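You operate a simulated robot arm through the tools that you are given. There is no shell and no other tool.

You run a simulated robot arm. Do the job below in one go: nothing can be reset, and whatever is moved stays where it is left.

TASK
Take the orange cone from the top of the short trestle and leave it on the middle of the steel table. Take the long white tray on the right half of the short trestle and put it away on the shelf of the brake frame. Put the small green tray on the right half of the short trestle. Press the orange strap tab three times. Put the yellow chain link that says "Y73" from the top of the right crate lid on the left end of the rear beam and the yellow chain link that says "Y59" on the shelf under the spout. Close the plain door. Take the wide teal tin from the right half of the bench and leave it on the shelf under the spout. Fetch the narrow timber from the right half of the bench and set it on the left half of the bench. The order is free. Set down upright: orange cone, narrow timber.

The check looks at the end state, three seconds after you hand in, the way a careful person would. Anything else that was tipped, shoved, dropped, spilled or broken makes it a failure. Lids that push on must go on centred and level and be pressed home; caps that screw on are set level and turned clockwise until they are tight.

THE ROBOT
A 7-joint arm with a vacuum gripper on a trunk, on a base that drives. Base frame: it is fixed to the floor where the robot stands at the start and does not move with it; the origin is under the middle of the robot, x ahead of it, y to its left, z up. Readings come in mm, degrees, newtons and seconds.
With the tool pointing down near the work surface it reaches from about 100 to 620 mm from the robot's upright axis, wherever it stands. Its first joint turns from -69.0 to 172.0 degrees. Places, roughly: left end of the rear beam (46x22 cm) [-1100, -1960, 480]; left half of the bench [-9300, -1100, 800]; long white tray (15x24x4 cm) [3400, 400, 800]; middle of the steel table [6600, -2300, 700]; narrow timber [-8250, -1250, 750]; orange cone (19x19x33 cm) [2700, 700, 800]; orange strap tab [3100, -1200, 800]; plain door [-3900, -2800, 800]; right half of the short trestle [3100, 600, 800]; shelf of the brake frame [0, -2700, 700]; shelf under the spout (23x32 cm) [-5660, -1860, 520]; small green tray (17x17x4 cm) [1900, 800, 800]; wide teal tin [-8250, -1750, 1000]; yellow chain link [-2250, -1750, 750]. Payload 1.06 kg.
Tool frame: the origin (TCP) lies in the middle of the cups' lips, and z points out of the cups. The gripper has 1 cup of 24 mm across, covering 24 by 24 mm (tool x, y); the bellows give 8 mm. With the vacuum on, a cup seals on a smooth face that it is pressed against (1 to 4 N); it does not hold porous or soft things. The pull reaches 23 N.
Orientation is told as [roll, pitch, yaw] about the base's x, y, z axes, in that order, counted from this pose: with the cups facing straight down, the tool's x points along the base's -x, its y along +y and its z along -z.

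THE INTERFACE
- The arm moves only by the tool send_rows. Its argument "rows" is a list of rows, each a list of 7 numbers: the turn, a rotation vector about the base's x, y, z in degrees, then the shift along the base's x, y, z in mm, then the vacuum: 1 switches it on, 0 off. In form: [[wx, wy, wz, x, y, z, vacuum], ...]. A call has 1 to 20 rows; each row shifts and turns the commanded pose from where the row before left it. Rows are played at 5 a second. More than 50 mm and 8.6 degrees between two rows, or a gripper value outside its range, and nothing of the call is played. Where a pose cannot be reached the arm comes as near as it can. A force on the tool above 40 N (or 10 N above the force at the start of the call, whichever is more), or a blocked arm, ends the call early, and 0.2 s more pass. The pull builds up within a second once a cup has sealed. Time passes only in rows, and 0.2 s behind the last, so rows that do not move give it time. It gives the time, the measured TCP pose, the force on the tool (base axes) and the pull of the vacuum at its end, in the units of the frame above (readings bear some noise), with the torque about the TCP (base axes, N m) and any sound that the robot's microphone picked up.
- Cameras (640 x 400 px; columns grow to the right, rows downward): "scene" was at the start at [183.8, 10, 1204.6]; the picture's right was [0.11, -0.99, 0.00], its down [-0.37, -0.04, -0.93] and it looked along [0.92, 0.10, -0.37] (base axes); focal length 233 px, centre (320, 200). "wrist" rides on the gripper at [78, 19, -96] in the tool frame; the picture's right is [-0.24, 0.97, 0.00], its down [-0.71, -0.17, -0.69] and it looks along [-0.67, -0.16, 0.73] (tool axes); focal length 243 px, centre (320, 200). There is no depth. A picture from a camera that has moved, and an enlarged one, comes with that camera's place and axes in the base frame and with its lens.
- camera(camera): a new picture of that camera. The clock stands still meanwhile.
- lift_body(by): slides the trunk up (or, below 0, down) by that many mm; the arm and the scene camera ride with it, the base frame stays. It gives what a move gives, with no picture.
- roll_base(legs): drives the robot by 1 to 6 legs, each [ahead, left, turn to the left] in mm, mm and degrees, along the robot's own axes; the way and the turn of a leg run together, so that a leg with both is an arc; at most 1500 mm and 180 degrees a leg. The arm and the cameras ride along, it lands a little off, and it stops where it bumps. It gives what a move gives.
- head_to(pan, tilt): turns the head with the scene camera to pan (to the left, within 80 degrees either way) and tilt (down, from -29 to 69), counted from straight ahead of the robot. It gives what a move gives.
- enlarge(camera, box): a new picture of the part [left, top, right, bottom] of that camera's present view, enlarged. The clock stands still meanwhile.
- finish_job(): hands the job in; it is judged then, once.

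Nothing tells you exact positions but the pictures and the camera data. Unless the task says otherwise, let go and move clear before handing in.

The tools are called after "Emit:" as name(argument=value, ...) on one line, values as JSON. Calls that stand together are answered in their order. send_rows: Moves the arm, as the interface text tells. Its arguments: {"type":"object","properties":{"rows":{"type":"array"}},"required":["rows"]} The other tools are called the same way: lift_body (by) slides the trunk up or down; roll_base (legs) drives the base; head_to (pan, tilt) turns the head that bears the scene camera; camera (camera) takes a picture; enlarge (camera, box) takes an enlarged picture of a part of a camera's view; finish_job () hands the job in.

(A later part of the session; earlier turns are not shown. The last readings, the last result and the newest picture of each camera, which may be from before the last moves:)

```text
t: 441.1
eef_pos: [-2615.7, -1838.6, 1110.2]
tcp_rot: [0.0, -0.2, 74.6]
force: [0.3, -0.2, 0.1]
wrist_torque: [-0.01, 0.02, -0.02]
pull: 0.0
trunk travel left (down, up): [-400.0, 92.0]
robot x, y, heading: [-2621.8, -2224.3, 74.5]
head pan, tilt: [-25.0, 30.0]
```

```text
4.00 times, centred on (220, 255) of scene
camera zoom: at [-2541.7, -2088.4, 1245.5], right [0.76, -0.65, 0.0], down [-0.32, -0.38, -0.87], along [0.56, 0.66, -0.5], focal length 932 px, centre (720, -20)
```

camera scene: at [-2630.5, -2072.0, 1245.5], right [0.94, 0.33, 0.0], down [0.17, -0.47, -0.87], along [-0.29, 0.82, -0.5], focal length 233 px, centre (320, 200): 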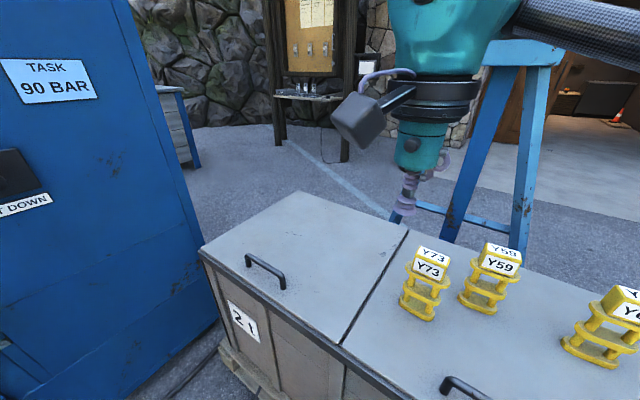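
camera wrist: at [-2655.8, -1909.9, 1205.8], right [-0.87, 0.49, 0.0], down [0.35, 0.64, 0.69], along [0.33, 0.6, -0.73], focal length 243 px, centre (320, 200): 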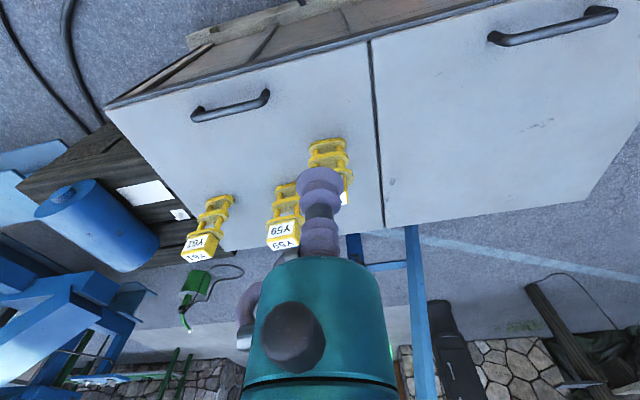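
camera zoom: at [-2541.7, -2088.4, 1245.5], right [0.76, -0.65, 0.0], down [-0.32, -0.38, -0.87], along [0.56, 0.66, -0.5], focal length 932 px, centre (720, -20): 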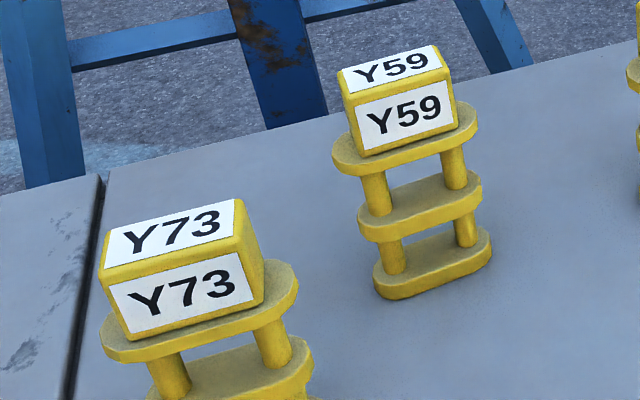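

The tag tops are at about Y73 (-2531, -1662, 910) and Y59 (-2388, -1584, 901). I move the cup above Y73.

Emit:
send_rows(rows=[[0, 0, 0, 14, 29.5, -22, 0], [0, 0, 0, 14, 29.5, -22, 0], [0, 0, 0, 14, 29.5, -22, 0], [0, 0, 0, 14, 29.5, -22, 0], [0, 0, 0, 14, 29.5, -22, 0], [0, 0, 0, 14, 29.5, -22, 0], [0, 0, 0, 0, 0, 0, 0]])

Emit:
camera(camera="wrist")

Emit:
head_to(pan=35, tilt=30)

Emit:
enlarge(camera="scene", box=[380, 205, 540, 305])

```text
t: 442.7
eef_pos: [-2532.1, -1660.4, 976.9]
tcp_rot: [-0.3, 0.0, 74.6]
force: [0.5, 1.0, 0.0]
wrist_torque: [-0.03, 0.0, 0.01]
pull: 0.0
trunk travel left (down, up): [-400.0, 92.0]
robot x, y, heading: [-2620.4, -2226.2, 74.5]
head pan, tilt: [-25.0, 30.0]
```

```text
taken
camera wrist: at [-2572.7, -1731.6, 1072.5], right [-0.88, 0.48, 0.0], down [0.35, 0.64, 0.69], along [0.33, 0.6, -0.73], focal length 243 px, centre (320, 200)
```

wrist: 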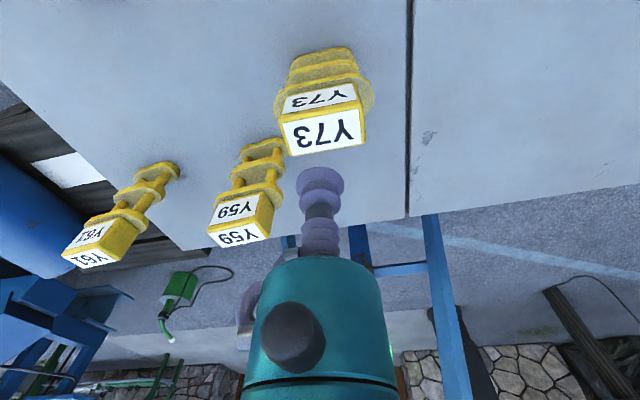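

```text
t: 444.0
eef_pos: [-2532.9, -1660.4, 977.6]
tcp_rot: [-0.1, -0.1, 74.6]
force: [0.4, 0.0, -0.9]
wrist_torque: [0.01, 0.02, -0.01]
pull: 0.0
trunk travel left (down, up): [-400.0, 92.0]
robot x, y, heading: [-2622.2, -2228.8, 74.6]
head pan, tilt: [35.0, 30.0]
```

```text
4.00 times, centred on (460, 255) of scene
camera zoom: at [-2630.5, -2072.0, 1245.5], right [0.94, 0.33, 0.0], down [0.17, -0.47, -0.87], along [-0.29, 0.82, -0.5], focal length 932 px, centre (-240, -20)
```

zoom: 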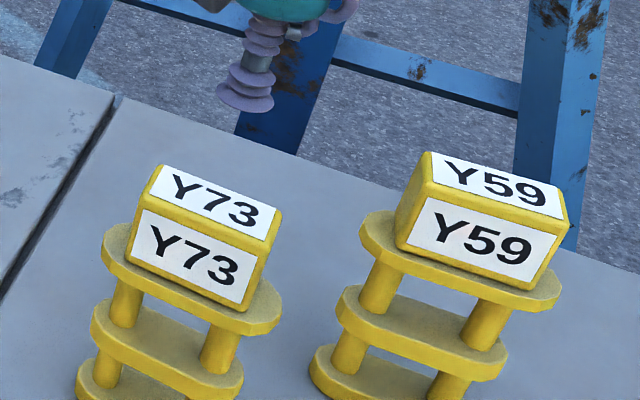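

Aligned within a few millimetres. I descend onto the Y73 tag with the vacuum on.

Emit:
send_rows(rows=[[0, 0, 0, -1, 2, -25, 1], [0, 0, 0, 0, 0, -20, 1], [0, 0, 0, 0, 0, -8, 1], [0, 0, 0, 0, 0, -4, 1], [0, 0, 0, 0, 0, -3, 1], [0, 0, 0, 0, 0, 0, 1]])

```text
t: 445.4
eef_pos: [-2534.4, -1660.3, 918.3]
tcp_rot: [-0.1, 0.0, 74.7]
force: [-0.4, -0.1, 1.5]
wrist_torque: [-0.04, -0.01, -0.03]
pull: 0.1
trunk travel left (down, up): [-400.0, 92.0]
robot x, y, heading: [-2625.0, -2227.4, 74.2]
head pan, tilt: [35.0, 30.0]
```

Emit:
send_rows(rows=[[0, 0, 0, 0, 0, -2, 1], [0, 0, 0, 0, 0, -1, 1], [0, 0, 0, 0, 0, 0, 1], [0, 0, 0, 0, 0, 0, 1]])

Emit:
enlarge(camera="scene", box=[380, 205, 540, 305])

```text
t: 446.4
eef_pos: [-2534.7, -1660.5, 915.7]
tcp_rot: [-0.1, -0.1, 74.5]
force: [-0.4, 0.4, 0.1]
wrist_torque: [-0.04, 0.0, -0.01]
pull: 0.1
trunk travel left (down, up): [-400.0, 92.0]
robot x, y, heading: [-2622.0, -2230.3, 74.8]
head pan, tilt: [35.0, 30.0]
```

```text
4.00 times, centred on (460, 255) of scene
camera zoom: at [-2630.6, -2072.0, 1245.5], right [0.94, 0.33, 0.0], down [0.17, -0.47, -0.87], along [-0.29, 0.82, -0.5], focal length 932 px, centre (-240, -20)
```

zoom: 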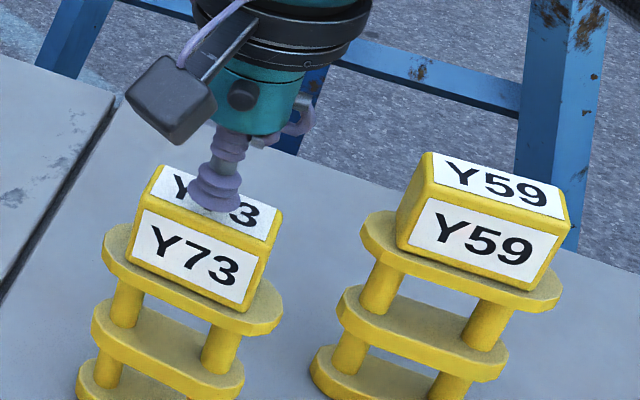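

The cup is just over the tag. I go down a little more.

Emit:
send_rows(rows=[[0, 0, 0, 0, 0, -2, 1], [0, 0, 0, 0, 0, -2, 1], [0, 0, 0, 0, 0, 0, 1], [0, 0, 0, 0, 0, 0, 1]])

```text
t: 447.4
eef_pos: [-2532.5, -1660.7, 912.0]
tcp_rot: [-0.1, -0.1, 74.7]
force: [-1.2, 0.3, -0.3]
wrist_torque: [-0.02, 0.01, -0.01]
pull: 0.1
trunk travel left (down, up): [-400.0, 92.0]
robot x, y, heading: [-2623.5, -2229.6, 74.5]
head pan, tilt: [35.0, 30.0]
```

Emit:
send_rows(rows=[[0, 0, 0, 0, 0, -2, 1], [0, 0, 0, 0, 0, -2, 1], [0, 0, 0, 0, 0, 0, 1], [0, 0, 0, 0, 0, 0, 1]])

```text
t: 448.4
eef_pos: [-2533.2, -1659.0, 907.7]
tcp_rot: [-0.1, -0.1, 74.5]
force: [-0.3, 0.1, -0.5]
wrist_torque: [0.01, 0.02, 0.01]
pull: 0.1
trunk travel left (down, up): [-400.0, 92.0]
robot x, y, heading: [-2618.9, -2228.0, 74.5]
head pan, tilt: [35.0, 30.0]
```

Emit:
send_rows(rows=[[0, 0, 0, 0, 0, -2, 1], [0, 0, 0, 0, 0, -1.5, 1], [0, 0, 0, 0, 0, 0, 1], [0, 0, 0, 0, 0, 0, 1]])

Emit:
enlarge(camera="scene", box=[400, 225, 480, 275])

```text
t: 449.4
eef_pos: [-2533.8, -1659.1, 905.1]
tcp_rot: [-0.1, -0.2, 74.6]
force: [-0.4, 1.2, 0.0]
wrist_torque: [0.0, -0.05, 0.01]
pull: 0.0
trunk travel left (down, up): [-400.0, 92.0]
robot x, y, heading: [-2621.7, -2231.8, 74.4]
head pan, tilt: [35.0, 30.0]
```

```text
8.00 times, centred on (440, 250) of scene
camera zoom: at [-2630.6, -2072.0, 1245.5], right [0.94, 0.33, 0.0], down [0.17, -0.47, -0.87], along [-0.29, 0.82, -0.5], focal length 1863 px, centre (-640, -200)
```

zoom: 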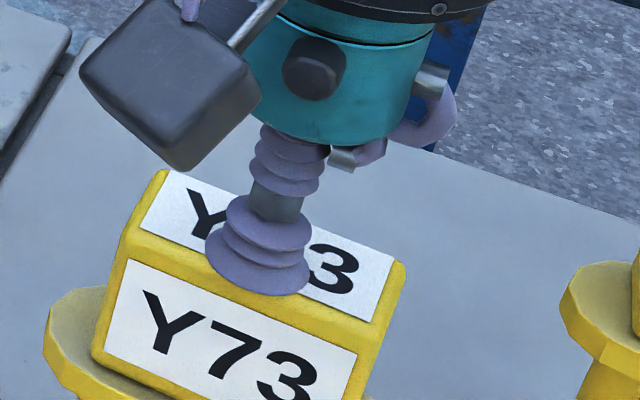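

The cup looks a bit toward the tag's front edge. I shift it 7 mm back and continue down.

Emit:
send_rows(rows=[[0, 0, 0, 0, 0, 3, 1], [0, 0, 0, 2, 7, 0, 1], [0, 0, 0, 0, 0, -3, 1], [0, 0, 0, 0, 0, -2, 1], [0, 0, 0, 0, 0, 0, 1], [0, 0, 0, 0, 0, 0, 1]])

Emit:
enlarge(camera="wrist", box=[240, 110, 400, 210])

Emit:
enlarge(camera="scene", box=[400, 225, 480, 275])

```text
t: 450.8
eef_pos: [-2532.0, -1653.8, 902.7]
tcp_rot: [-0.1, -0.2, 74.6]
force: [0.5, -0.7, 16.1]
wrist_torque: [-0.02, 0.0, -0.05]
pull: 23.1
trunk travel left (down, up): [-400.0, 92.0]
robot x, y, heading: [-2618.4, -2228.5, 74.3]
head pan, tilt: [35.0, 30.0]
```

```text
4.00 times, centred on (320, 160) of wrist
camera zoom: at [-2571.4, -1725.3, 998.3], right [-0.87, 0.49, 0.0], down [0.35, 0.63, 0.69], along [0.33, 0.6, -0.73], focal length 970 px, centre (320, 360)
```

zoom: 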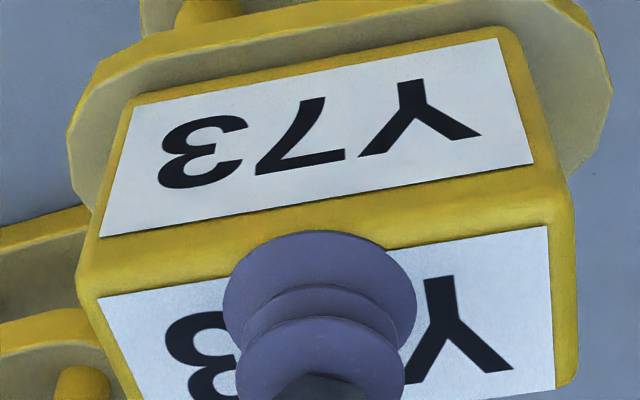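

```text
8.00 times, centred on (440, 250) of scene
camera zoom: at [-2630.8, -2073.4, 1245.8], right [0.94, 0.33, 0.0], down [0.17, -0.47, -0.87], along [-0.29, 0.82, -0.5], focal length 1863 px, centre (-640, -200)
```

zoom: 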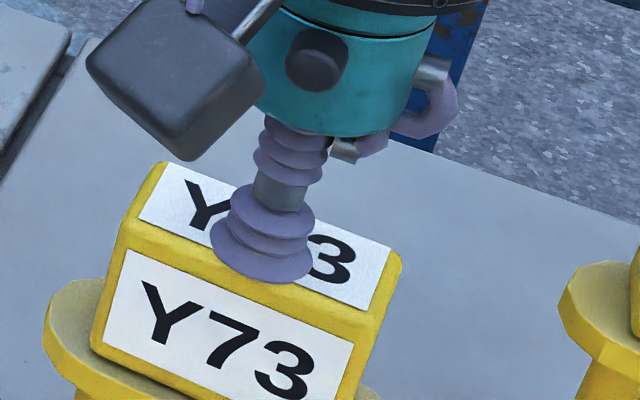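

Sealed with full pull. I lift it gently and check.

Emit:
send_rows(rows=[[0, 0, 0, 0, 0, 4, 1], [0, 0, 0, 0, 0, 10, 1], [0, 0, 0, 0, 0, 20, 1], [0, 0, 0, 0, 0, 30, 1], [0, 0, 0, 0, 0, 40, 1], [0, 0, 0, 0, 0, 0, 1]])

Emit:
camera(camera="scene")

Emit:
camera(camera="wrist")

```text
t: 452.2
eef_pos: [-2532.0, -1657.0, 997.9]
tcp_rot: [-0.1, -0.1, 74.7]
force: [-0.1, 0.3, -4.4]
wrist_torque: [0.0, 0.0, 0.0]
pull: 22.6
out of reach, approached as far as the arm can: row 5
trunk travel left (down, up): [-400.0, 92.0]
robot x, y, heading: [-2623.8, -2230.9, 74.8]
head pan, tilt: [35.0, 30.0]
```

```text
taken
camera scene: at [-2630.2, -2071.5, 1245.4], right [0.94, 0.33, 0.0], down [0.17, -0.47, -0.87], along [-0.29, 0.82, -0.5], focal length 233 px, centre (320, 200)
```

scene: 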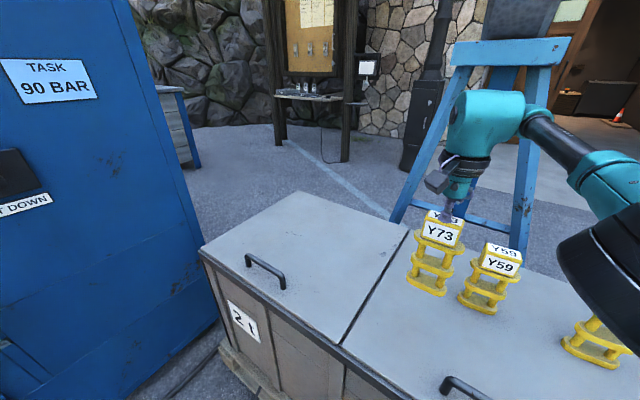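

```text
taken
camera wrist: at [-2571.4, -1728.4, 1093.6], right [-0.88, 0.48, 0.0], down [0.35, 0.64, 0.69], along [0.33, 0.6, -0.73], focal length 243 px, centre (320, 200)
```

wrist: 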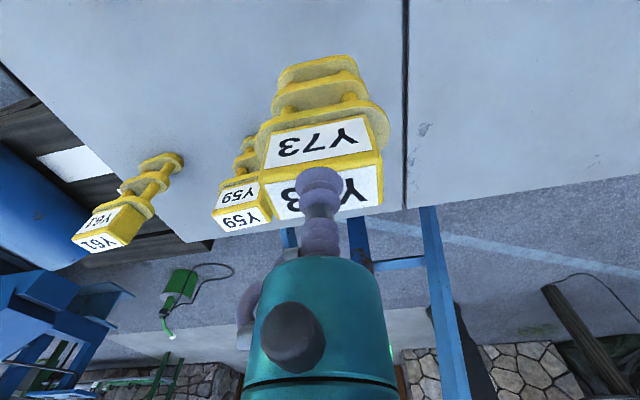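

Y73 hangs straight, about 0.45 kg. I back away from the crate and slide right along the lane to the rear beam.

Emit:
roll_base(legs=[[-330, 0, 0], [0, -1440, 0]])

Emit:
camera(camera="scene")

Emit:
camera(camera="wrist")

```text
t: 466.8
eef_pos: [-1230.3, -2377.7, 998.5]
tcp_rot: [-0.1, -0.1, 73.9]
force: [0.1, 0.0, -4.2]
wrist_torque: [-0.01, 0.0, -0.02]
pull: 22.5
trunk travel left (down, up): [-400.0, 92.0]
robot x, y, heading: [-1327.4, -2945.0, 73.7]
head pan, tilt: [35.0, 30.0]
```

```text
taken
camera scene: at [-1334.3, -2789.6, 1245.5], right [0.95, 0.32, 0.0], down [0.16, -0.47, -0.87], along [-0.28, 0.82, -0.5], focal length 233 px, centre (320, 200)
```

scene: 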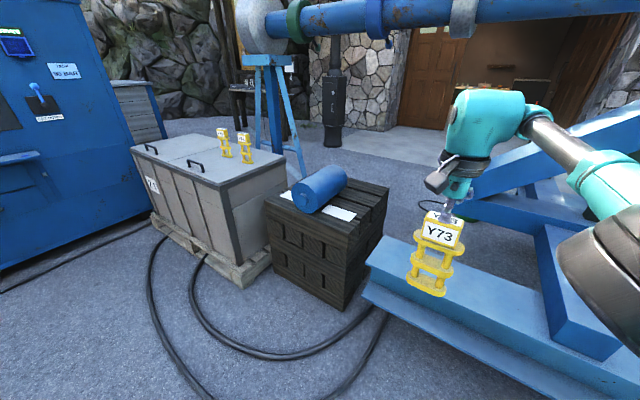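

```text
taken
camera wrist: at [-1270.8, -2447.3, 1093.5], right [-0.87, 0.5, 0.0], down [0.36, 0.63, 0.69], along [0.34, 0.6, -0.73], focal length 243 px, centre (320, 200)
```

wrist: 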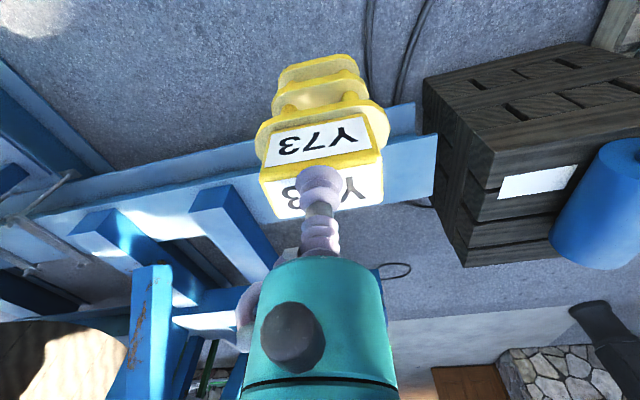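

The beam end's free top spans roughly u -806 to -190, with its middle near (-1100, -1960). I drive ahead to bring the link over it.

Emit:
roll_base(legs=[[425, 0, 0]])

Emit:
camera(camera="scene")

Emit:
camera(camera="wrist")

```text
t: 469.3
eef_pos: [-1110.9, -1976.8, 997.8]
tcp_rot: [-0.1, 0.0, 73.7]
force: [0.4, 0.0, -4.1]
wrist_torque: [-0.01, 0.0, -0.01]
pull: 22.8
trunk travel left (down, up): [-400.0, 92.0]
robot x, y, heading: [-1210.3, -2544.3, 73.4]
head pan, tilt: [35.0, 30.0]
```

```text
taken
camera scene: at [-1216.0, -2388.8, 1245.4], right [0.95, 0.32, 0.0], down [0.16, -0.47, -0.87], along [-0.28, 0.82, -0.5], focal length 233 px, centre (320, 200)
```

scene: 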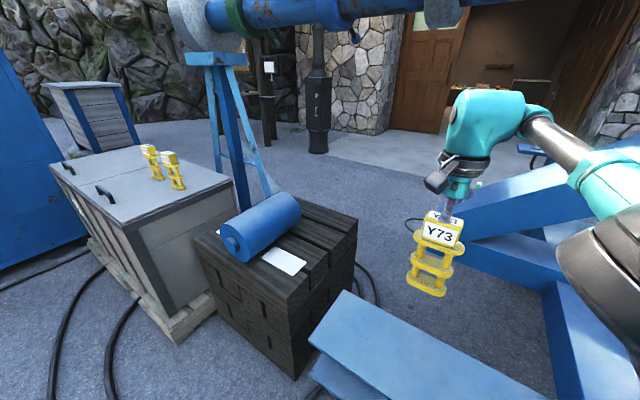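

```text
taken
camera wrist: at [-1151.4, -2046.7, 1093.3], right [-0.87, 0.5, 0.0], down [0.36, 0.63, 0.69], along [0.34, 0.59, -0.73], focal length 243 px, centre (320, 200)
```

wrist: 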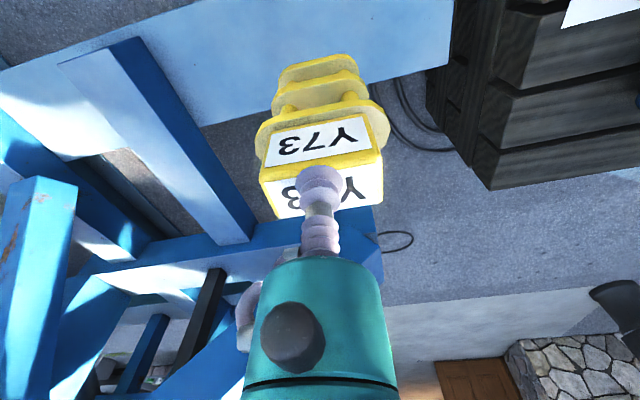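

I drive 60 mm closer for comfortable reach, then lower the link over the beam's middle.

Emit:
roll_base(legs=[[60, 0, 0]])

Emit:
send_rows(rows=[[0, 0, 0, -4, -20, -30, 1], [0, 0, 0, -4, -17, -30, 1], [0, 0, 0, 0, 0, -40, 1], [0, 0, 0, 0, 0, -40, 1], [0, 0, 0, 0, 0, -40, 1], [0, 0, 0, 0, 0, -40, 1], [0, 0, 0, 0, 0, 0, 1]])

Emit:
head_to(pan=30, tilt=45)

Emit:
camera(camera="scene")

Emit:
camera(camera="wrist")

```text
t: 470.3
eef_pos: [-1092.9, -1917.0, 998.9]
tcp_rot: [-0.1, -0.1, 73.7]
force: [-0.4, 0.2, -3.6]
wrist_torque: [0.0, 0.02, 0.02]
pull: 22.4
trunk travel left (down, up): [-400.0, 92.0]
robot x, y, heading: [-1191.8, -2491.2, 73.4]
head pan, tilt: [35.0, 30.0]
```

```text
t: 471.9
eef_pos: [-1102.7, -1956.1, 777.4]
tcp_rot: [-0.1, -0.1, 73.8]
force: [0.0, 0.2, -3.7]
wrist_torque: [0.01, 0.01, 0.02]
pull: 22.8
trunk travel left (down, up): [-400.0, 92.0]
robot x, y, heading: [-1190.4, -2489.0, 73.6]
head pan, tilt: [35.0, 30.0]
```

```text
t: 472.7
eef_pos: [-1101.7, -1954.5, 777.8]
tcp_rot: [-0.1, -0.1, 73.8]
force: [-0.8, -1.1, -4.6]
wrist_torque: [0.0, 0.01, -0.02]
pull: 22.7
trunk travel left (down, up): [-400.0, 92.0]
robot x, y, heading: [-1190.9, -2485.2, 73.5]
head pan, tilt: [30.0, 45.0]
```

```text
taken
camera scene: at [-1189.2, -2337.6, 1222.9], right [0.97, 0.23, 0.0], down [0.17, -0.69, -0.71], along [-0.17, 0.69, -0.71], focal length 233 px, centre (320, 200)
```

scene: 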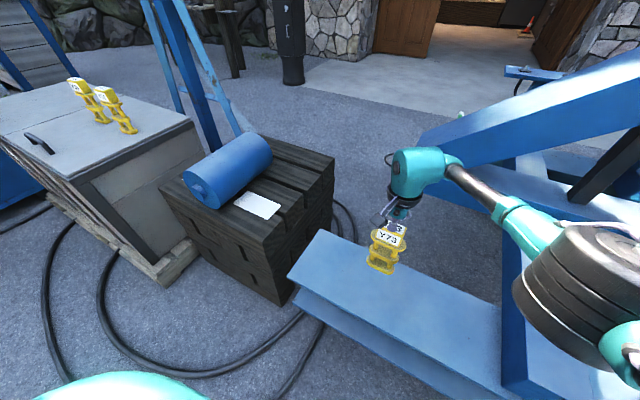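

```text
taken
camera wrist: at [-1143.7, -2025.8, 873.2], right [-0.87, 0.5, 0.0], down [0.36, 0.63, 0.69], along [0.34, 0.6, -0.73], focal length 243 px, centre (320, 200)
```

wrist: 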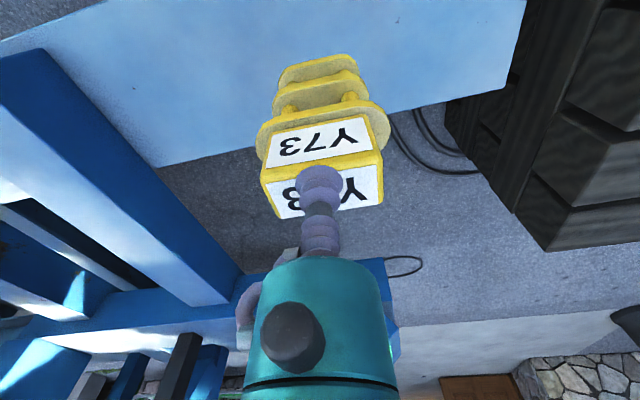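

The link is right over the middle of the beam end. I lower it further and then creep.

Emit:
send_rows(rows=[[0, 0, 0, 0, 0, -40, 1], [0, 0, 0, 0, 0, -40, 1], [0, 0, 0, 0, 0, -20, 1], [0, 0, 0, 0, 0, -6, 1], [0, 0, 0, 0, 0, 0, 1]])

Emit:
camera(camera="scene")

```text
t: 473.9
eef_pos: [-1104.6, -1969.2, 683.0]
tcp_rot: [0.0, 0.1, 74.2]
force: [-0.3, 0.1, 0.4]
wrist_torque: [-0.01, 0.02, 0.01]
pull: 0.0
out of reach, approached as far as the arm can: row 2, 3, 4
trunk travel left (down, up): [-400.0, 92.0]
robot x, y, heading: [-1194.5, -2485.6, 73.7]
head pan, tilt: [30.0, 45.0]
```

```text
taken
camera scene: at [-1189.3, -2337.9, 1222.9], right [0.97, 0.23, 0.0], down [0.17, -0.69, -0.71], along [-0.17, 0.69, -0.71], focal length 233 px, centre (320, 200)
```

scene: 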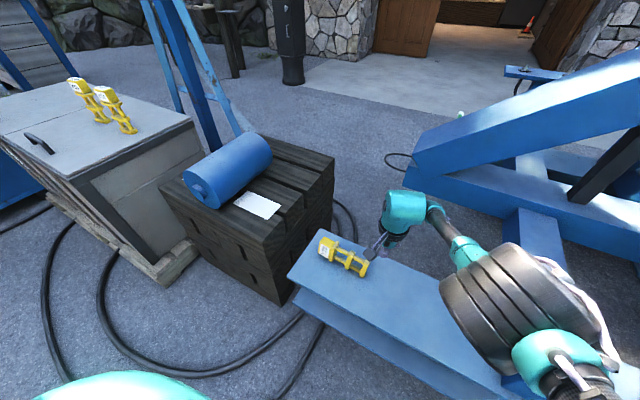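

The arm hit its lower reach limit and the link came off; it now lies on its side on the beam end. I raise the arm and inspect.

Emit:
send_rows(rows=[[0, 0, 0, 0, 0, 30, 0], [0, 0, 0, 0, 0, 40, 0], [0, 0, 0, 0, 0, 40, 0], [0, 0, 0, 0, 0, 40, 0], [0, 0, 0, 0, 0, 0, 0]])

Emit:
enlarge(camera="scene", box=[280, 220, 408, 300])

Emit:
camera(camera="wrist")

```text
t: 475.1
eef_pos: [-1099.0, -1968.3, 831.3]
tcp_rot: [-0.2, -0.1, 73.6]
force: [0.0, 0.2, -0.1]
wrist_torque: [0.03, 0.0, -0.02]
pull: 0.0
trunk travel left (down, up): [-400.0, 92.0]
robot x, y, heading: [-1190.1, -2485.4, 73.4]
head pan, tilt: [30.0, 45.0]
```

```text
5.00 times, centred on (344, 260) of scene
camera zoom: at [-1189.3, -2337.9, 1222.9], right [0.97, 0.23, 0.0], down [0.17, -0.69, -0.71], along [-0.17, 0.69, -0.71], focal length 1164 px, centre (200, -100)
```

zoom: 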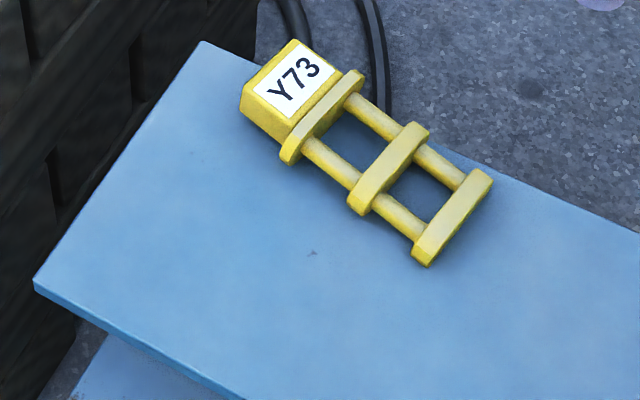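

```text
taken
camera wrist: at [-1139.0, -2039.4, 926.3], right [-0.87, 0.5, 0.0], down [0.36, 0.63, 0.69], along [0.34, 0.59, -0.73], focal length 243 px, centre (320, 200)
```

wrist: 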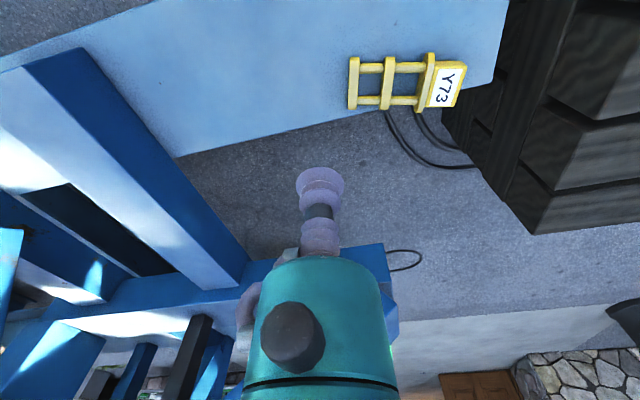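

The link lies flat with all of it on the beam end, inside the marked area, so it can stay. I raise and retract the arm, move back into the lane, and then turn the wrist camera around to see my own base footprint.

Emit:
send_rows(rows=[[0, 0, 0, 0, 0, 40, 0], [0, 0, 0, 0, 0, 40, 0], [0, 0, 0, -8, -30, 35, 0], [0, 0, 0, -8, -30, 35, 0], [0, 0, 0, -8, -30, 35, 0], [0, 0, 0, -8, -30, 35, 0], [0, 0, 0, 0, 0, 0, 0]])

Emit:
roll_base(legs=[[-350, 0, 0], [0, 1300, 0]])

Emit:
head_to(pan=-30, tilt=20)

Emit:
send_rows(rows=[[0, 0, 8, 0, 0, 0, 0], [0, 0, 8, 0, 0, 0, 0], [0, 0, 8, 0, 0, 0, 0], [0, 0, 8, 0, 0, 0, 0], [0, 0, 8, 0, 0, 0, 0], [0, 0, 8, 0, 0, 0, 0], [0, 0, 8, 0, 0, 0, 0], [0, 0, 8, 0, 0, 0, 0], [0, 0, 8, 0, 0, 0, 0], [0, 0, 8, 0, 0, 0, 0], [0, 0, 8, 0, 0, 0, 0], [0, 0, 8, 0, 0, 0, 0]])

Emit:
camera(camera="wrist")

```text
t: 476.7
eef_pos: [-1132.0, -2089.4, 1051.5]
tcp_rot: [-0.1, -0.1, 73.6]
force: [0.8, 0.1, 0.3]
wrist_torque: [0.03, -0.01, -0.04]
pull: 0.1
trunk travel left (down, up): [-400.0, 92.0]
robot x, y, heading: [-1195.7, -2489.2, 73.4]
head pan, tilt: [30.0, 45.0]
```

```text
t: 490.3
eef_pos: [-2466.3, -2036.0, 1050.0]
tcp_rot: [-0.1, -0.1, 71.6]
force: [0.3, -0.1, -0.1]
wrist_torque: [0.02, -0.01, 0.02]
pull: 0.1
trunk travel left (down, up): [-400.0, 92.0]
robot x, y, heading: [-2540.0, -2436.1, 71.4]
head pan, tilt: [30.0, 45.0]
```

```text
t: 491.6
eef_pos: [-2465.6, -2037.5, 1049.6]
tcp_rot: [-0.2, -0.1, 71.6]
force: [-0.4, -0.3, -0.2]
wrist_torque: [0.0, 0.03, 0.02]
pull: 0.1
trunk travel left (down, up): [-400.0, 92.0]
robot x, y, heading: [-2542.3, -2428.1, 71.5]
head pan, tilt: [-30.0, 20.0]
```

```text
t: 494.2
eef_pos: [-2464.8, -2035.7, 1051.1]
tcp_rot: [-0.1, -0.1, 135.7]
force: [-0.1, 0.5, 0.0]
wrist_torque: [-0.01, -0.01, -0.01]
pull: 0.0
out of reach, approached as far as the arm can: row 9, 10, 11, 12
trunk travel left (down, up): [-400.0, 92.0]
robot x, y, heading: [-2546.4, -2433.5, 71.5]
head pan, tilt: [-30.0, 20.0]
```

```text
taken
camera wrist: at [-2423.6, -2104.5, 1145.1], right [-0.85, -0.53, 0.0], down [-0.39, 0.62, 0.69], along [-0.36, 0.58, -0.73], focal length 243 px, centre (320, 200)
```

wrist: 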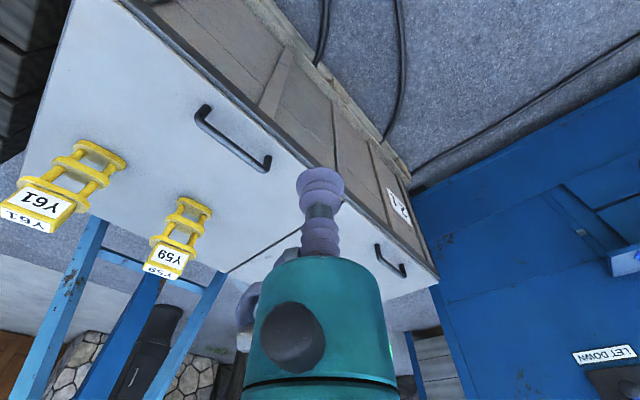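

The wrist turns only 64° that way; I try the other direction.

Emit:
send_rows(rows=[[0, 0, -8, 0, 0, 0, 0], [0, 0, -8, 0, 0, 0, 0], [0, 0, -8, 0, 0, 0, 0], [0, 0, -8, 0, 0, 0, 0], [0, 0, -8, 0, 0, 0, 0], [0, 0, -8, 0, 0, 0, 0], [0, 0, -8, 0, 0, 0, 0], [0, 0, -8, 0, 0, 0, 0], [0, 0, -8, 0, 0, 0, 0], [0, 0, -8, 0, 0, 0, 0], [0, 0, -8, 0, 0, 0, 0], [0, 0, -8, 0, 0, 0, 0], [0, 0, -8, 0, 0, 0, 0], [0, 0, -8, 0, 0, 0, 0], [0, 0, -8, 0, 0, 0, 0], [0, 0, -8, 0, 0, 0, 0], [0, 0, -8, 0, 0, 0, 0], [0, 0, -8, 0, 0, 0, 0], [0, 0, -8, 0, 0, 0, 0], [0, 0, -8, 0, 0, 0, 0]])

Emit:
camera(camera="wrist")

```text
t: 498.4
eef_pos: [-2466.3, -2036.6, 1048.5]
tcp_rot: [-0.2, -0.1, -24.5]
force: [0.1, -0.9, -0.5]
wrist_torque: [-0.01, 0.02, 0.0]
pull: 0.2
trunk travel left (down, up): [-400.0, 92.0]
robot x, y, heading: [-2540.5, -2431.8, 71.1]
head pan, tilt: [-30.0, 20.0]
```

```text
taken
camera wrist: at [-2529.9, -1986.4, 1145.0], right [0.62, 0.79, 0.0], down [0.57, -0.45, 0.69], along [0.54, -0.43, -0.73], focal length 243 px, centre (320, 200)
```

wrist: 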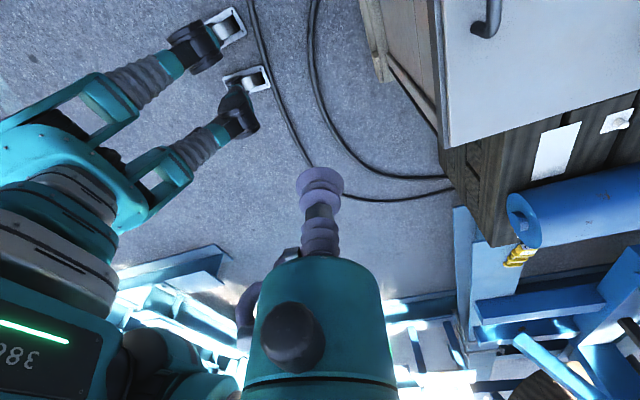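

The wrist view shows that my wheels sit close around the upright axis (about ±100 mm, barely 60 mm ahead), so I can approach edges much closer. I turn the wrist back and move to the crate for Y59.

Emit:
send_rows(rows=[[0, 0, 8, 0, 0, 0, 0], [0, 0, 8, 0, 0, 0, 0], [0, 0, 8, 0, 0, 0, 0], [0, 0, 8, 0, 0, 0, 0], [0, 0, 8, 0, 0, 0, 0], [0, 0, 8, 0, 0, 0, 0], [0, 0, 8, 0, 0, 0, 0], [0, 0, 8, 0, 0, 0, 0], [0, 0, 8, 0, 0, 0, 0], [0, 0, 8, 0, 0, 0, 0], [0, 0, 8, 0, 0, 0, 0], [0, 0, 8, 0, 0, 0, 0], [0, 0, 0, 0, 0, 20, 0]])

Emit:
roll_base(legs=[[0, 0, 3.5], [250, 20, 0]])

Emit:
camera(camera="wrist")

Emit:
head_to(pan=35, tilt=30)

Emit:
camera(camera="scene")

```text
t: 501.2
eef_pos: [-2466.2, -2035.7, 1070.6]
tcp_rot: [-0.2, -0.2, 71.9]
force: [0.7, -0.5, -0.3]
wrist_torque: [-0.02, 0.0, 0.01]
pull: 0.0
trunk travel left (down, up): [-400.0, 92.0]
robot x, y, heading: [-2541.9, -2432.8, 71.4]
head pan, tilt: [-30.0, 20.0]
```

```text
t: 503.4
eef_pos: [-2439.7, -1780.3, 1070.7]
tcp_rot: [-0.1, -0.1, 74.8]
force: [0.5, -0.3, -1.3]
wrist_torque: [-0.01, 0.02, 0.04]
pull: 0.2
trunk travel left (down, up): [-400.0, 92.0]
robot x, y, heading: [-2490.9, -2182.4, 74.6]
head pan, tilt: [-30.0, 20.0]
```

```text
taken
camera wrist: at [-2479.8, -1851.5, 1165.4], right [-0.88, 0.48, 0.0], down [0.35, 0.64, 0.69], along [0.33, 0.6, -0.73], focal length 243 px, centre (320, 200)
```

wrist: 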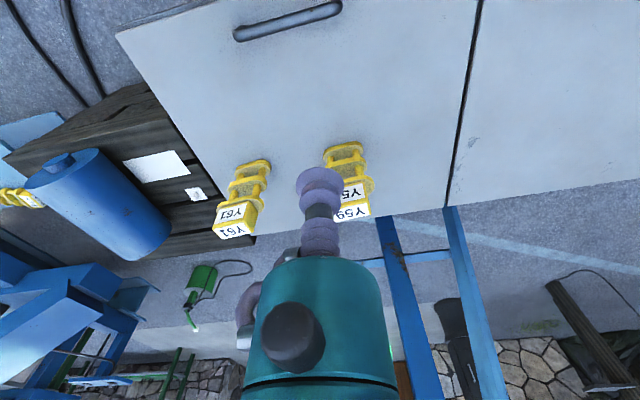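

```text
t: 504.8
eef_pos: [-2440.1, -1781.2, 1071.3]
tcp_rot: [-0.1, -0.2, 74.9]
force: [0.4, 0.9, 0.4]
wrist_torque: [0.0, -0.02, 0.01]
pull: 0.1
trunk travel left (down, up): [-400.0, 92.0]
robot x, y, heading: [-2495.5, -2182.3, 74.7]
head pan, tilt: [35.0, 30.0]
```

```text
taken
camera scene: at [-2504.5, -2024.5, 1245.5], right [0.94, 0.34, 0.0], down [0.17, -0.47, -0.87], along [-0.29, 0.82, -0.5], focal length 233 px, centre (320, 200)
```

scene: 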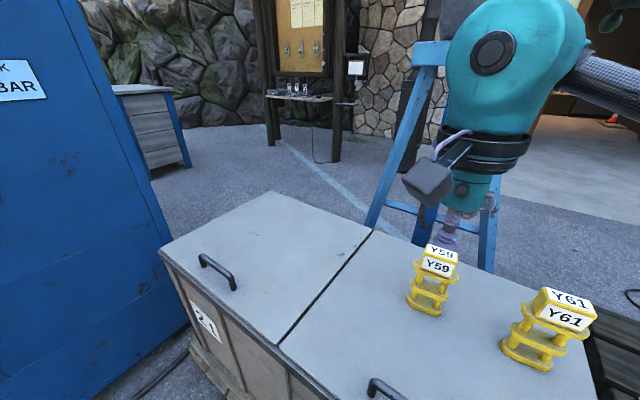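

I drive 70 mm closer and bring the cup over Y59.

Emit:
roll_base(legs=[[70, 0, 0]])

Emit:
send_rows(rows=[[0, 0, 0, 10, 30, -20, 0], [0, 0, 0, 10, 30, -25, 0], [0, 0, 0, 8, 30, -25, 0], [0, 0, 0, 5, 28, -25, 0], [0, 0, 0, 0, 0, 0, 0]])

Emit:
camera(camera="wrist")

Emit:
enlarge(camera="scene", box=[360, 215, 520, 315])

```text
t: 505.8
eef_pos: [-2421.7, -1712.1, 1070.9]
tcp_rot: [-0.1, -0.1, 74.9]
force: [-0.6, 0.3, -0.1]
wrist_torque: [-0.02, 0.0, 0.02]
pull: 0.1
trunk travel left (down, up): [-400.0, 92.0]
robot x, y, heading: [-2474.5, -2116.7, 74.6]
head pan, tilt: [35.0, 30.0]
```

```text
t: 507.0
eef_pos: [-2387.5, -1593.7, 974.3]
tcp_rot: [-0.2, -0.1, 74.8]
force: [-0.1, 0.1, -0.2]
wrist_torque: [-0.01, 0.0, 0.03]
pull: 0.1
trunk travel left (down, up): [-400.0, 92.0]
robot x, y, heading: [-2476.4, -2108.5, 74.8]
head pan, tilt: [35.0, 30.0]
```

```text
taken
camera wrist: at [-2426.1, -1664.7, 1070.2], right [-0.88, 0.48, 0.0], down [0.35, 0.64, 0.69], along [0.33, 0.6, -0.73], focal length 243 px, centre (320, 200)
```

wrist: 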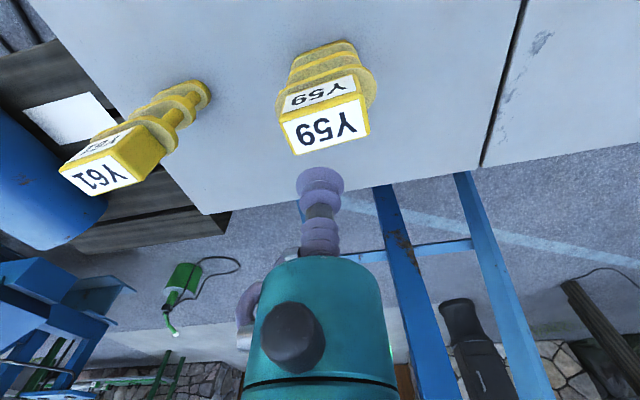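

```text
4.00 times, centred on (440, 265) of scene
camera zoom: at [-2485.8, -1955.6, 1245.6], right [0.94, 0.34, 0.0], down [0.17, -0.47, -0.87], along [-0.29, 0.82, -0.5], focal length 932 px, centre (-160, -60)
```

zoom: 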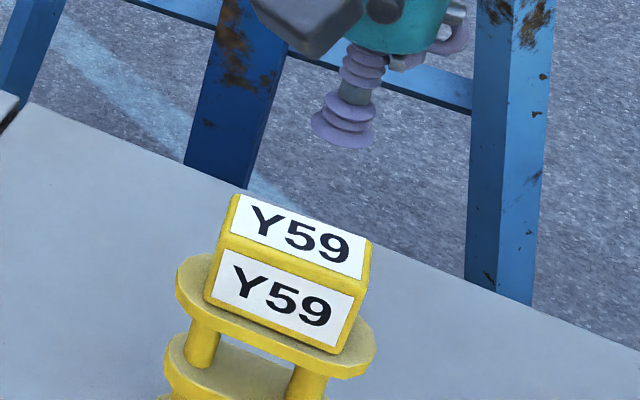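

Y59 is centred near (-2386, -1583). I correct the position and descend with the vacuum on.

Emit:
send_rows(rows=[[0, 0, 0, 1, 10, -25, 1], [0, 0, 0, 0, 0, -25, 1], [0, 0, 0, 0, 0, -10, 1], [0, 0, 0, 0, 0, -4, 1], [0, 0, 0, 0, 0, -2, 1], [0, 0, 0, 0, 0, 0, 1]])

Emit:
enlarge(camera="wrist", box=[240, 110, 400, 210])

```text
t: 508.4
eef_pos: [-2388.8, -1584.3, 909.1]
tcp_rot: [-0.2, -0.1, 74.9]
force: [0.1, 0.3, -0.3]
wrist_torque: [0.0, 0.0, -0.02]
pull: 0.1
trunk travel left (down, up): [-400.0, 92.0]
robot x, y, heading: [-2477.0, -2111.6, 74.5]
head pan, tilt: [35.0, 30.0]
```

```text
4.00 times, centred on (320, 160) of wrist
camera zoom: at [-2427.8, -1655.6, 1004.6], right [-0.88, 0.48, 0.0], down [0.35, 0.64, 0.69], along [0.33, 0.6, -0.73], focal length 970 px, centre (320, 360)
```

zoom: 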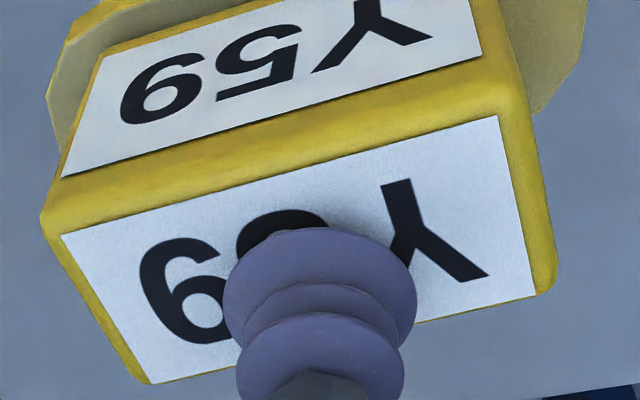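

Well centred this time. I go on down in small steps.

Emit:
send_rows(rows=[[0, 0, 0, 0, 0, -2, 1], [0, 0, 0, 0, 0, -2, 1], [0, 0, 0, 0, 0, 0, 1], [0, 0, 0, 0, 0, 0, 1]])

```text
t: 509.4
eef_pos: [-2387.6, -1583.9, 905.6]
tcp_rot: [-0.2, -0.1, 74.9]
force: [0.1, 0.0, 0.3]
wrist_torque: [0.01, 0.0, -0.03]
pull: 23.0
trunk travel left (down, up): [-400.0, 92.0]
robot x, y, heading: [-2482.9, -2110.3, 74.5]
head pan, tilt: [35.0, 30.0]
```

Sealed on Y59. I lift it and back off from the crate.

Emit:
send_rows(rows=[[0, 0, 0, 0, 0, 5, 1], [0, 0, 0, 0, 0, 10, 1], [0, 0, 0, 0, 0, 20, 1], [0, 0, 0, 0, 0, 30, 1], [0, 0, 0, 0, 0, 25, 1], [0, 0, 0, 0, 0, 0, 1]])

Emit:
camera(camera="scene")

```text
t: 510.8
eef_pos: [-2390.9, -1583.5, 996.1]
tcp_rot: [-0.1, 0.0, 75.0]
force: [0.3, 0.3, -3.9]
wrist_torque: [0.01, 0.02, 0.0]
pull: 22.5
trunk travel left (down, up): [-400.0, 92.0]
robot x, y, heading: [-2476.9, -2110.1, 74.7]
head pan, tilt: [35.0, 30.0]
```

```text
taken
camera scene: at [-2485.7, -1955.2, 1245.5], right [0.94, 0.34, 0.0], down [0.17, -0.47, -0.87], along [-0.29, 0.82, -0.5], focal length 233 px, centre (320, 200)
```

scene: 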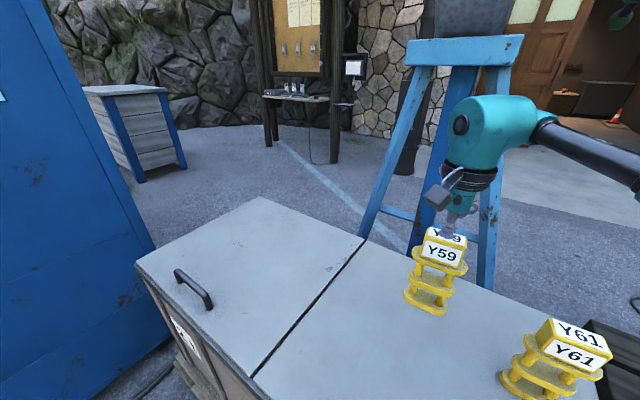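

Y59 is hanging well. I back into the lane, turn to face -u, and drive the safe way around the console toward the spout.

Emit:
roll_base(legs=[[-620, 0, 0], [0, 0, 90]])

Emit:
head_to(pan=25, tilt=20)

Emit:
camera(camera="scene")

```text
t: 518.1
eef_pos: [-3167.9, -2605.9, 996.4]
tcp_rot: [0.0, -0.1, 163.8]
force: [-0.4, 0.2, -4.0]
wrist_torque: [-0.01, -0.02, 0.01]
pull: 23.0
trunk travel left (down, up): [-400.0, 92.0]
robot x, y, heading: [-2646.1, -2699.9, 163.7]
head pan, tilt: [35.0, 30.0]
```

```text
t: 518.8
eef_pos: [-3168.9, -2605.8, 995.5]
tcp_rot: [-0.1, -0.1, 163.9]
force: [0.1, -0.3, -3.0]
wrist_torque: [-0.01, -0.04, 0.01]
pull: 22.3
trunk travel left (down, up): [-400.0, 92.0]
robot x, y, heading: [-2641.2, -2705.1, 163.6]
head pan, tilt: [25.0, 20.0]
```

```text
taken
camera scene: at [-2804.3, -2696.1, 1261.5], right [-0.15, 0.99, 0.0], down [0.34, 0.05, -0.94], along [-0.93, -0.14, -0.34], focal length 233 px, centre (320, 200)
```

scene: 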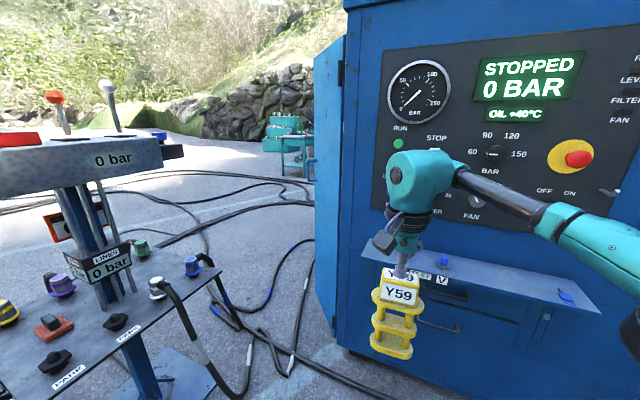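

I see the cabinet's control panel and the console to the left. I take the same safe way back around the console.

Emit:
roll_base(legs=[[-520, 0, 0], [0, 900, 0], [0, 900, 0], [1100, 0, 0], [1050, 0, 0]])

Emit:
head_to(pan=-30, tilt=20)

Emit:
camera(camera="scene")

```text
t: 542.3
eef_pos: [-4181.9, -4229.6, 994.1]
tcp_rot: [-0.2, -0.1, 166.3]
force: [-0.4, -0.4, -3.4]
wrist_torque: [-0.02, -0.02, 0.01]
pull: 23.2
trunk travel left (down, up): [-400.0, 92.0]
robot x, y, heading: [-3652.8, -4304.7, 165.6]
head pan, tilt: [25.0, 20.0]
stopped in leg 4: the robot was blocked; the commanded pose is now the measured one
```

```text
t: 543.6
eef_pos: [-4182.3, -4230.1, 995.7]
tcp_rot: [-0.2, -0.2, 166.1]
force: [0.4, -0.4, -4.9]
wrist_torque: [-0.01, -0.01, 0.03]
pull: 22.7
trunk travel left (down, up): [-400.0, 92.0]
robot x, y, heading: [-3647.9, -4306.9, 165.9]
head pan, tilt: [-30.0, 20.0]
```

```text
taken
camera scene: at [-3789.9, -4222.4, 1261.5], right [0.69, 0.72, 0.0], down [0.25, -0.24, -0.94], along [-0.68, 0.65, -0.34], focal length 233 px, centre (320, 200)
```

scene: 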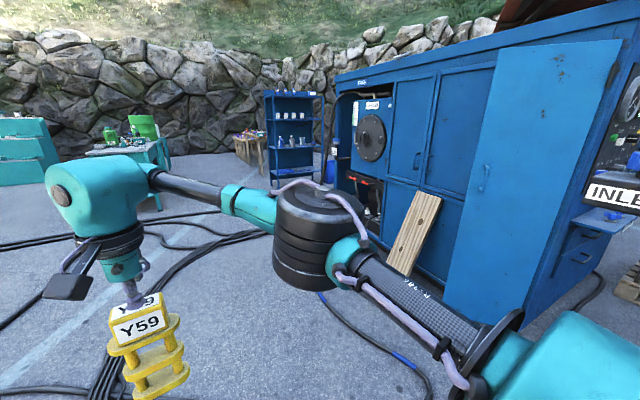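

The drive was blocked partway. I look around to find what I touched.

Emit:
head_to(pan=-75, tilt=25)

Emit:
camera(camera="scene")

Emit:
head_to(pan=60, tilt=40)

Emit:
camera(camera="scene")

Emit:
camera(camera="wrist")

```text
t: 544.7
eef_pos: [-4182.1, -4229.7, 996.2]
tcp_rot: [-0.1, 0.0, 166.2]
force: [0.1, 0.5, -3.4]
wrist_torque: [-0.02, 0.02, 0.02]
pull: 23.0
trunk travel left (down, up): [-400.0, 92.0]
robot x, y, heading: [-3653.7, -4305.0, 166.0]
head pan, tilt: [-75.0, 25.0]
```

```text
taken
camera scene: at [-3724.5, -4195.0, 1253.5], right [1.0, 0.02, 0.0], down [0.01, -0.42, -0.91], along [-0.02, 0.91, -0.42], focal length 233 px, centre (320, 200)
```

scene: 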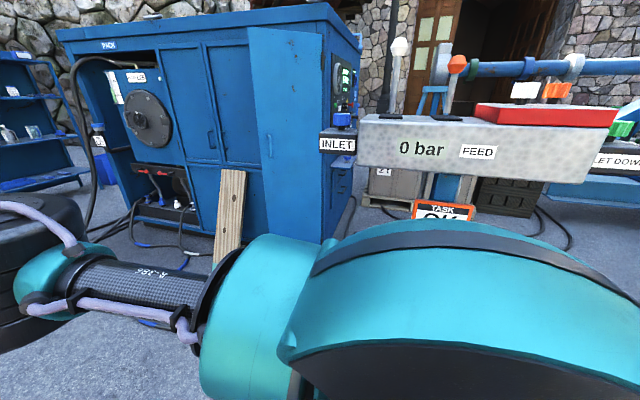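

```text
t: 546.9
eef_pos: [-4181.2, -4229.3, 994.2]
tcp_rot: [-0.1, -0.2, 166.1]
force: [0.6, 0.3, -4.9]
wrist_torque: [0.03, -0.03, 0.01]
pull: 22.7
trunk travel left (down, up): [-400.0, 92.0]
robot x, y, heading: [-3652.5, -4306.1, 165.8]
head pan, tilt: [60.0, 40.0]
```

```text
taken
camera scene: at [-3782.0, -4348.2, 1230.1], right [-0.72, 0.7, 0.0], down [0.45, 0.46, -0.77], along [-0.53, -0.55, -0.64], focal length 233 px, centre (320, 200)
```

scene: 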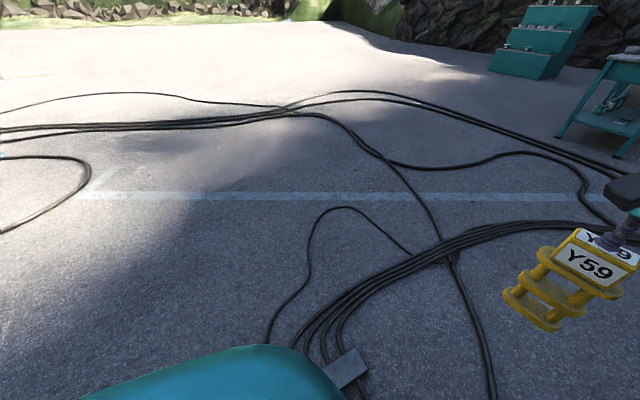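

```text
taken
camera wrist: at [-4110.9, -4267.4, 1090.3], right [-0.46, -0.89, 0.0], down [-0.65, 0.33, 0.69], along [-0.61, 0.32, -0.73], focal length 243 px, centre (320, 200)
```

wrist: 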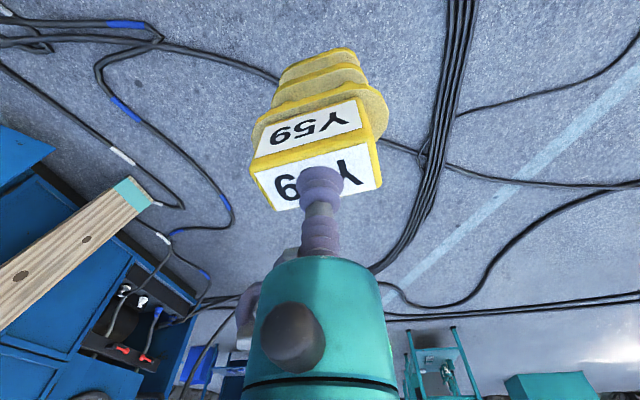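

Nothing tall is touching; most likely a wheel met the small cable clamp on the floor ahead-left. I back up a little, shift right by about 80 mm, and go on.

Emit:
roll_base(legs=[[-120, 0, 0], [0, -85, 0], [600, 0, 0]])

```text
t: 552.1
eef_pos: [-4616.7, -4027.3, 996.2]
tcp_rot: [-0.1, -0.1, 165.9]
force: [0.6, -0.1, -3.3]
wrist_torque: [-0.03, 0.04, 0.01]
pull: 22.7
trunk travel left (down, up): [-400.0, 92.0]
robot x, y, heading: [-4088.4, -4108.4, 165.5]
head pan, tilt: [60.0, 40.0]
```

It passed this time. I glance at the clamp to see that it is undisturbed.

Emit:
head_to(pan=80, tilt=45)

Emit:
camera(camera="scene")

```text
t: 552.9
eef_pos: [-4616.5, -4027.9, 994.8]
tcp_rot: [-0.2, -0.1, 165.9]
force: [1.0, -0.3, -3.9]
wrist_torque: [0.0, 0.02, 0.03]
pull: 22.4
trunk travel left (down, up): [-400.0, 92.0]
robot x, y, heading: [-4090.5, -4103.6, 165.6]
head pan, tilt: [80.0, 45.0]
```

```text
taken
camera scene: at [-4190.3, -4161.4, 1222.9], right [-0.91, 0.41, 0.0], down [0.29, 0.64, -0.71], along [-0.29, -0.64, -0.71], focal length 233 px, centre (320, 200)
```

scene: 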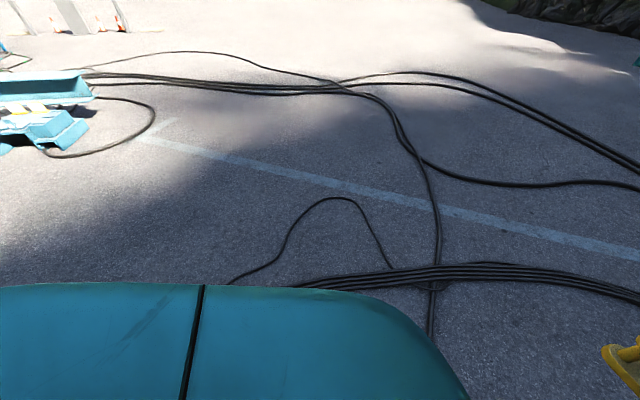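

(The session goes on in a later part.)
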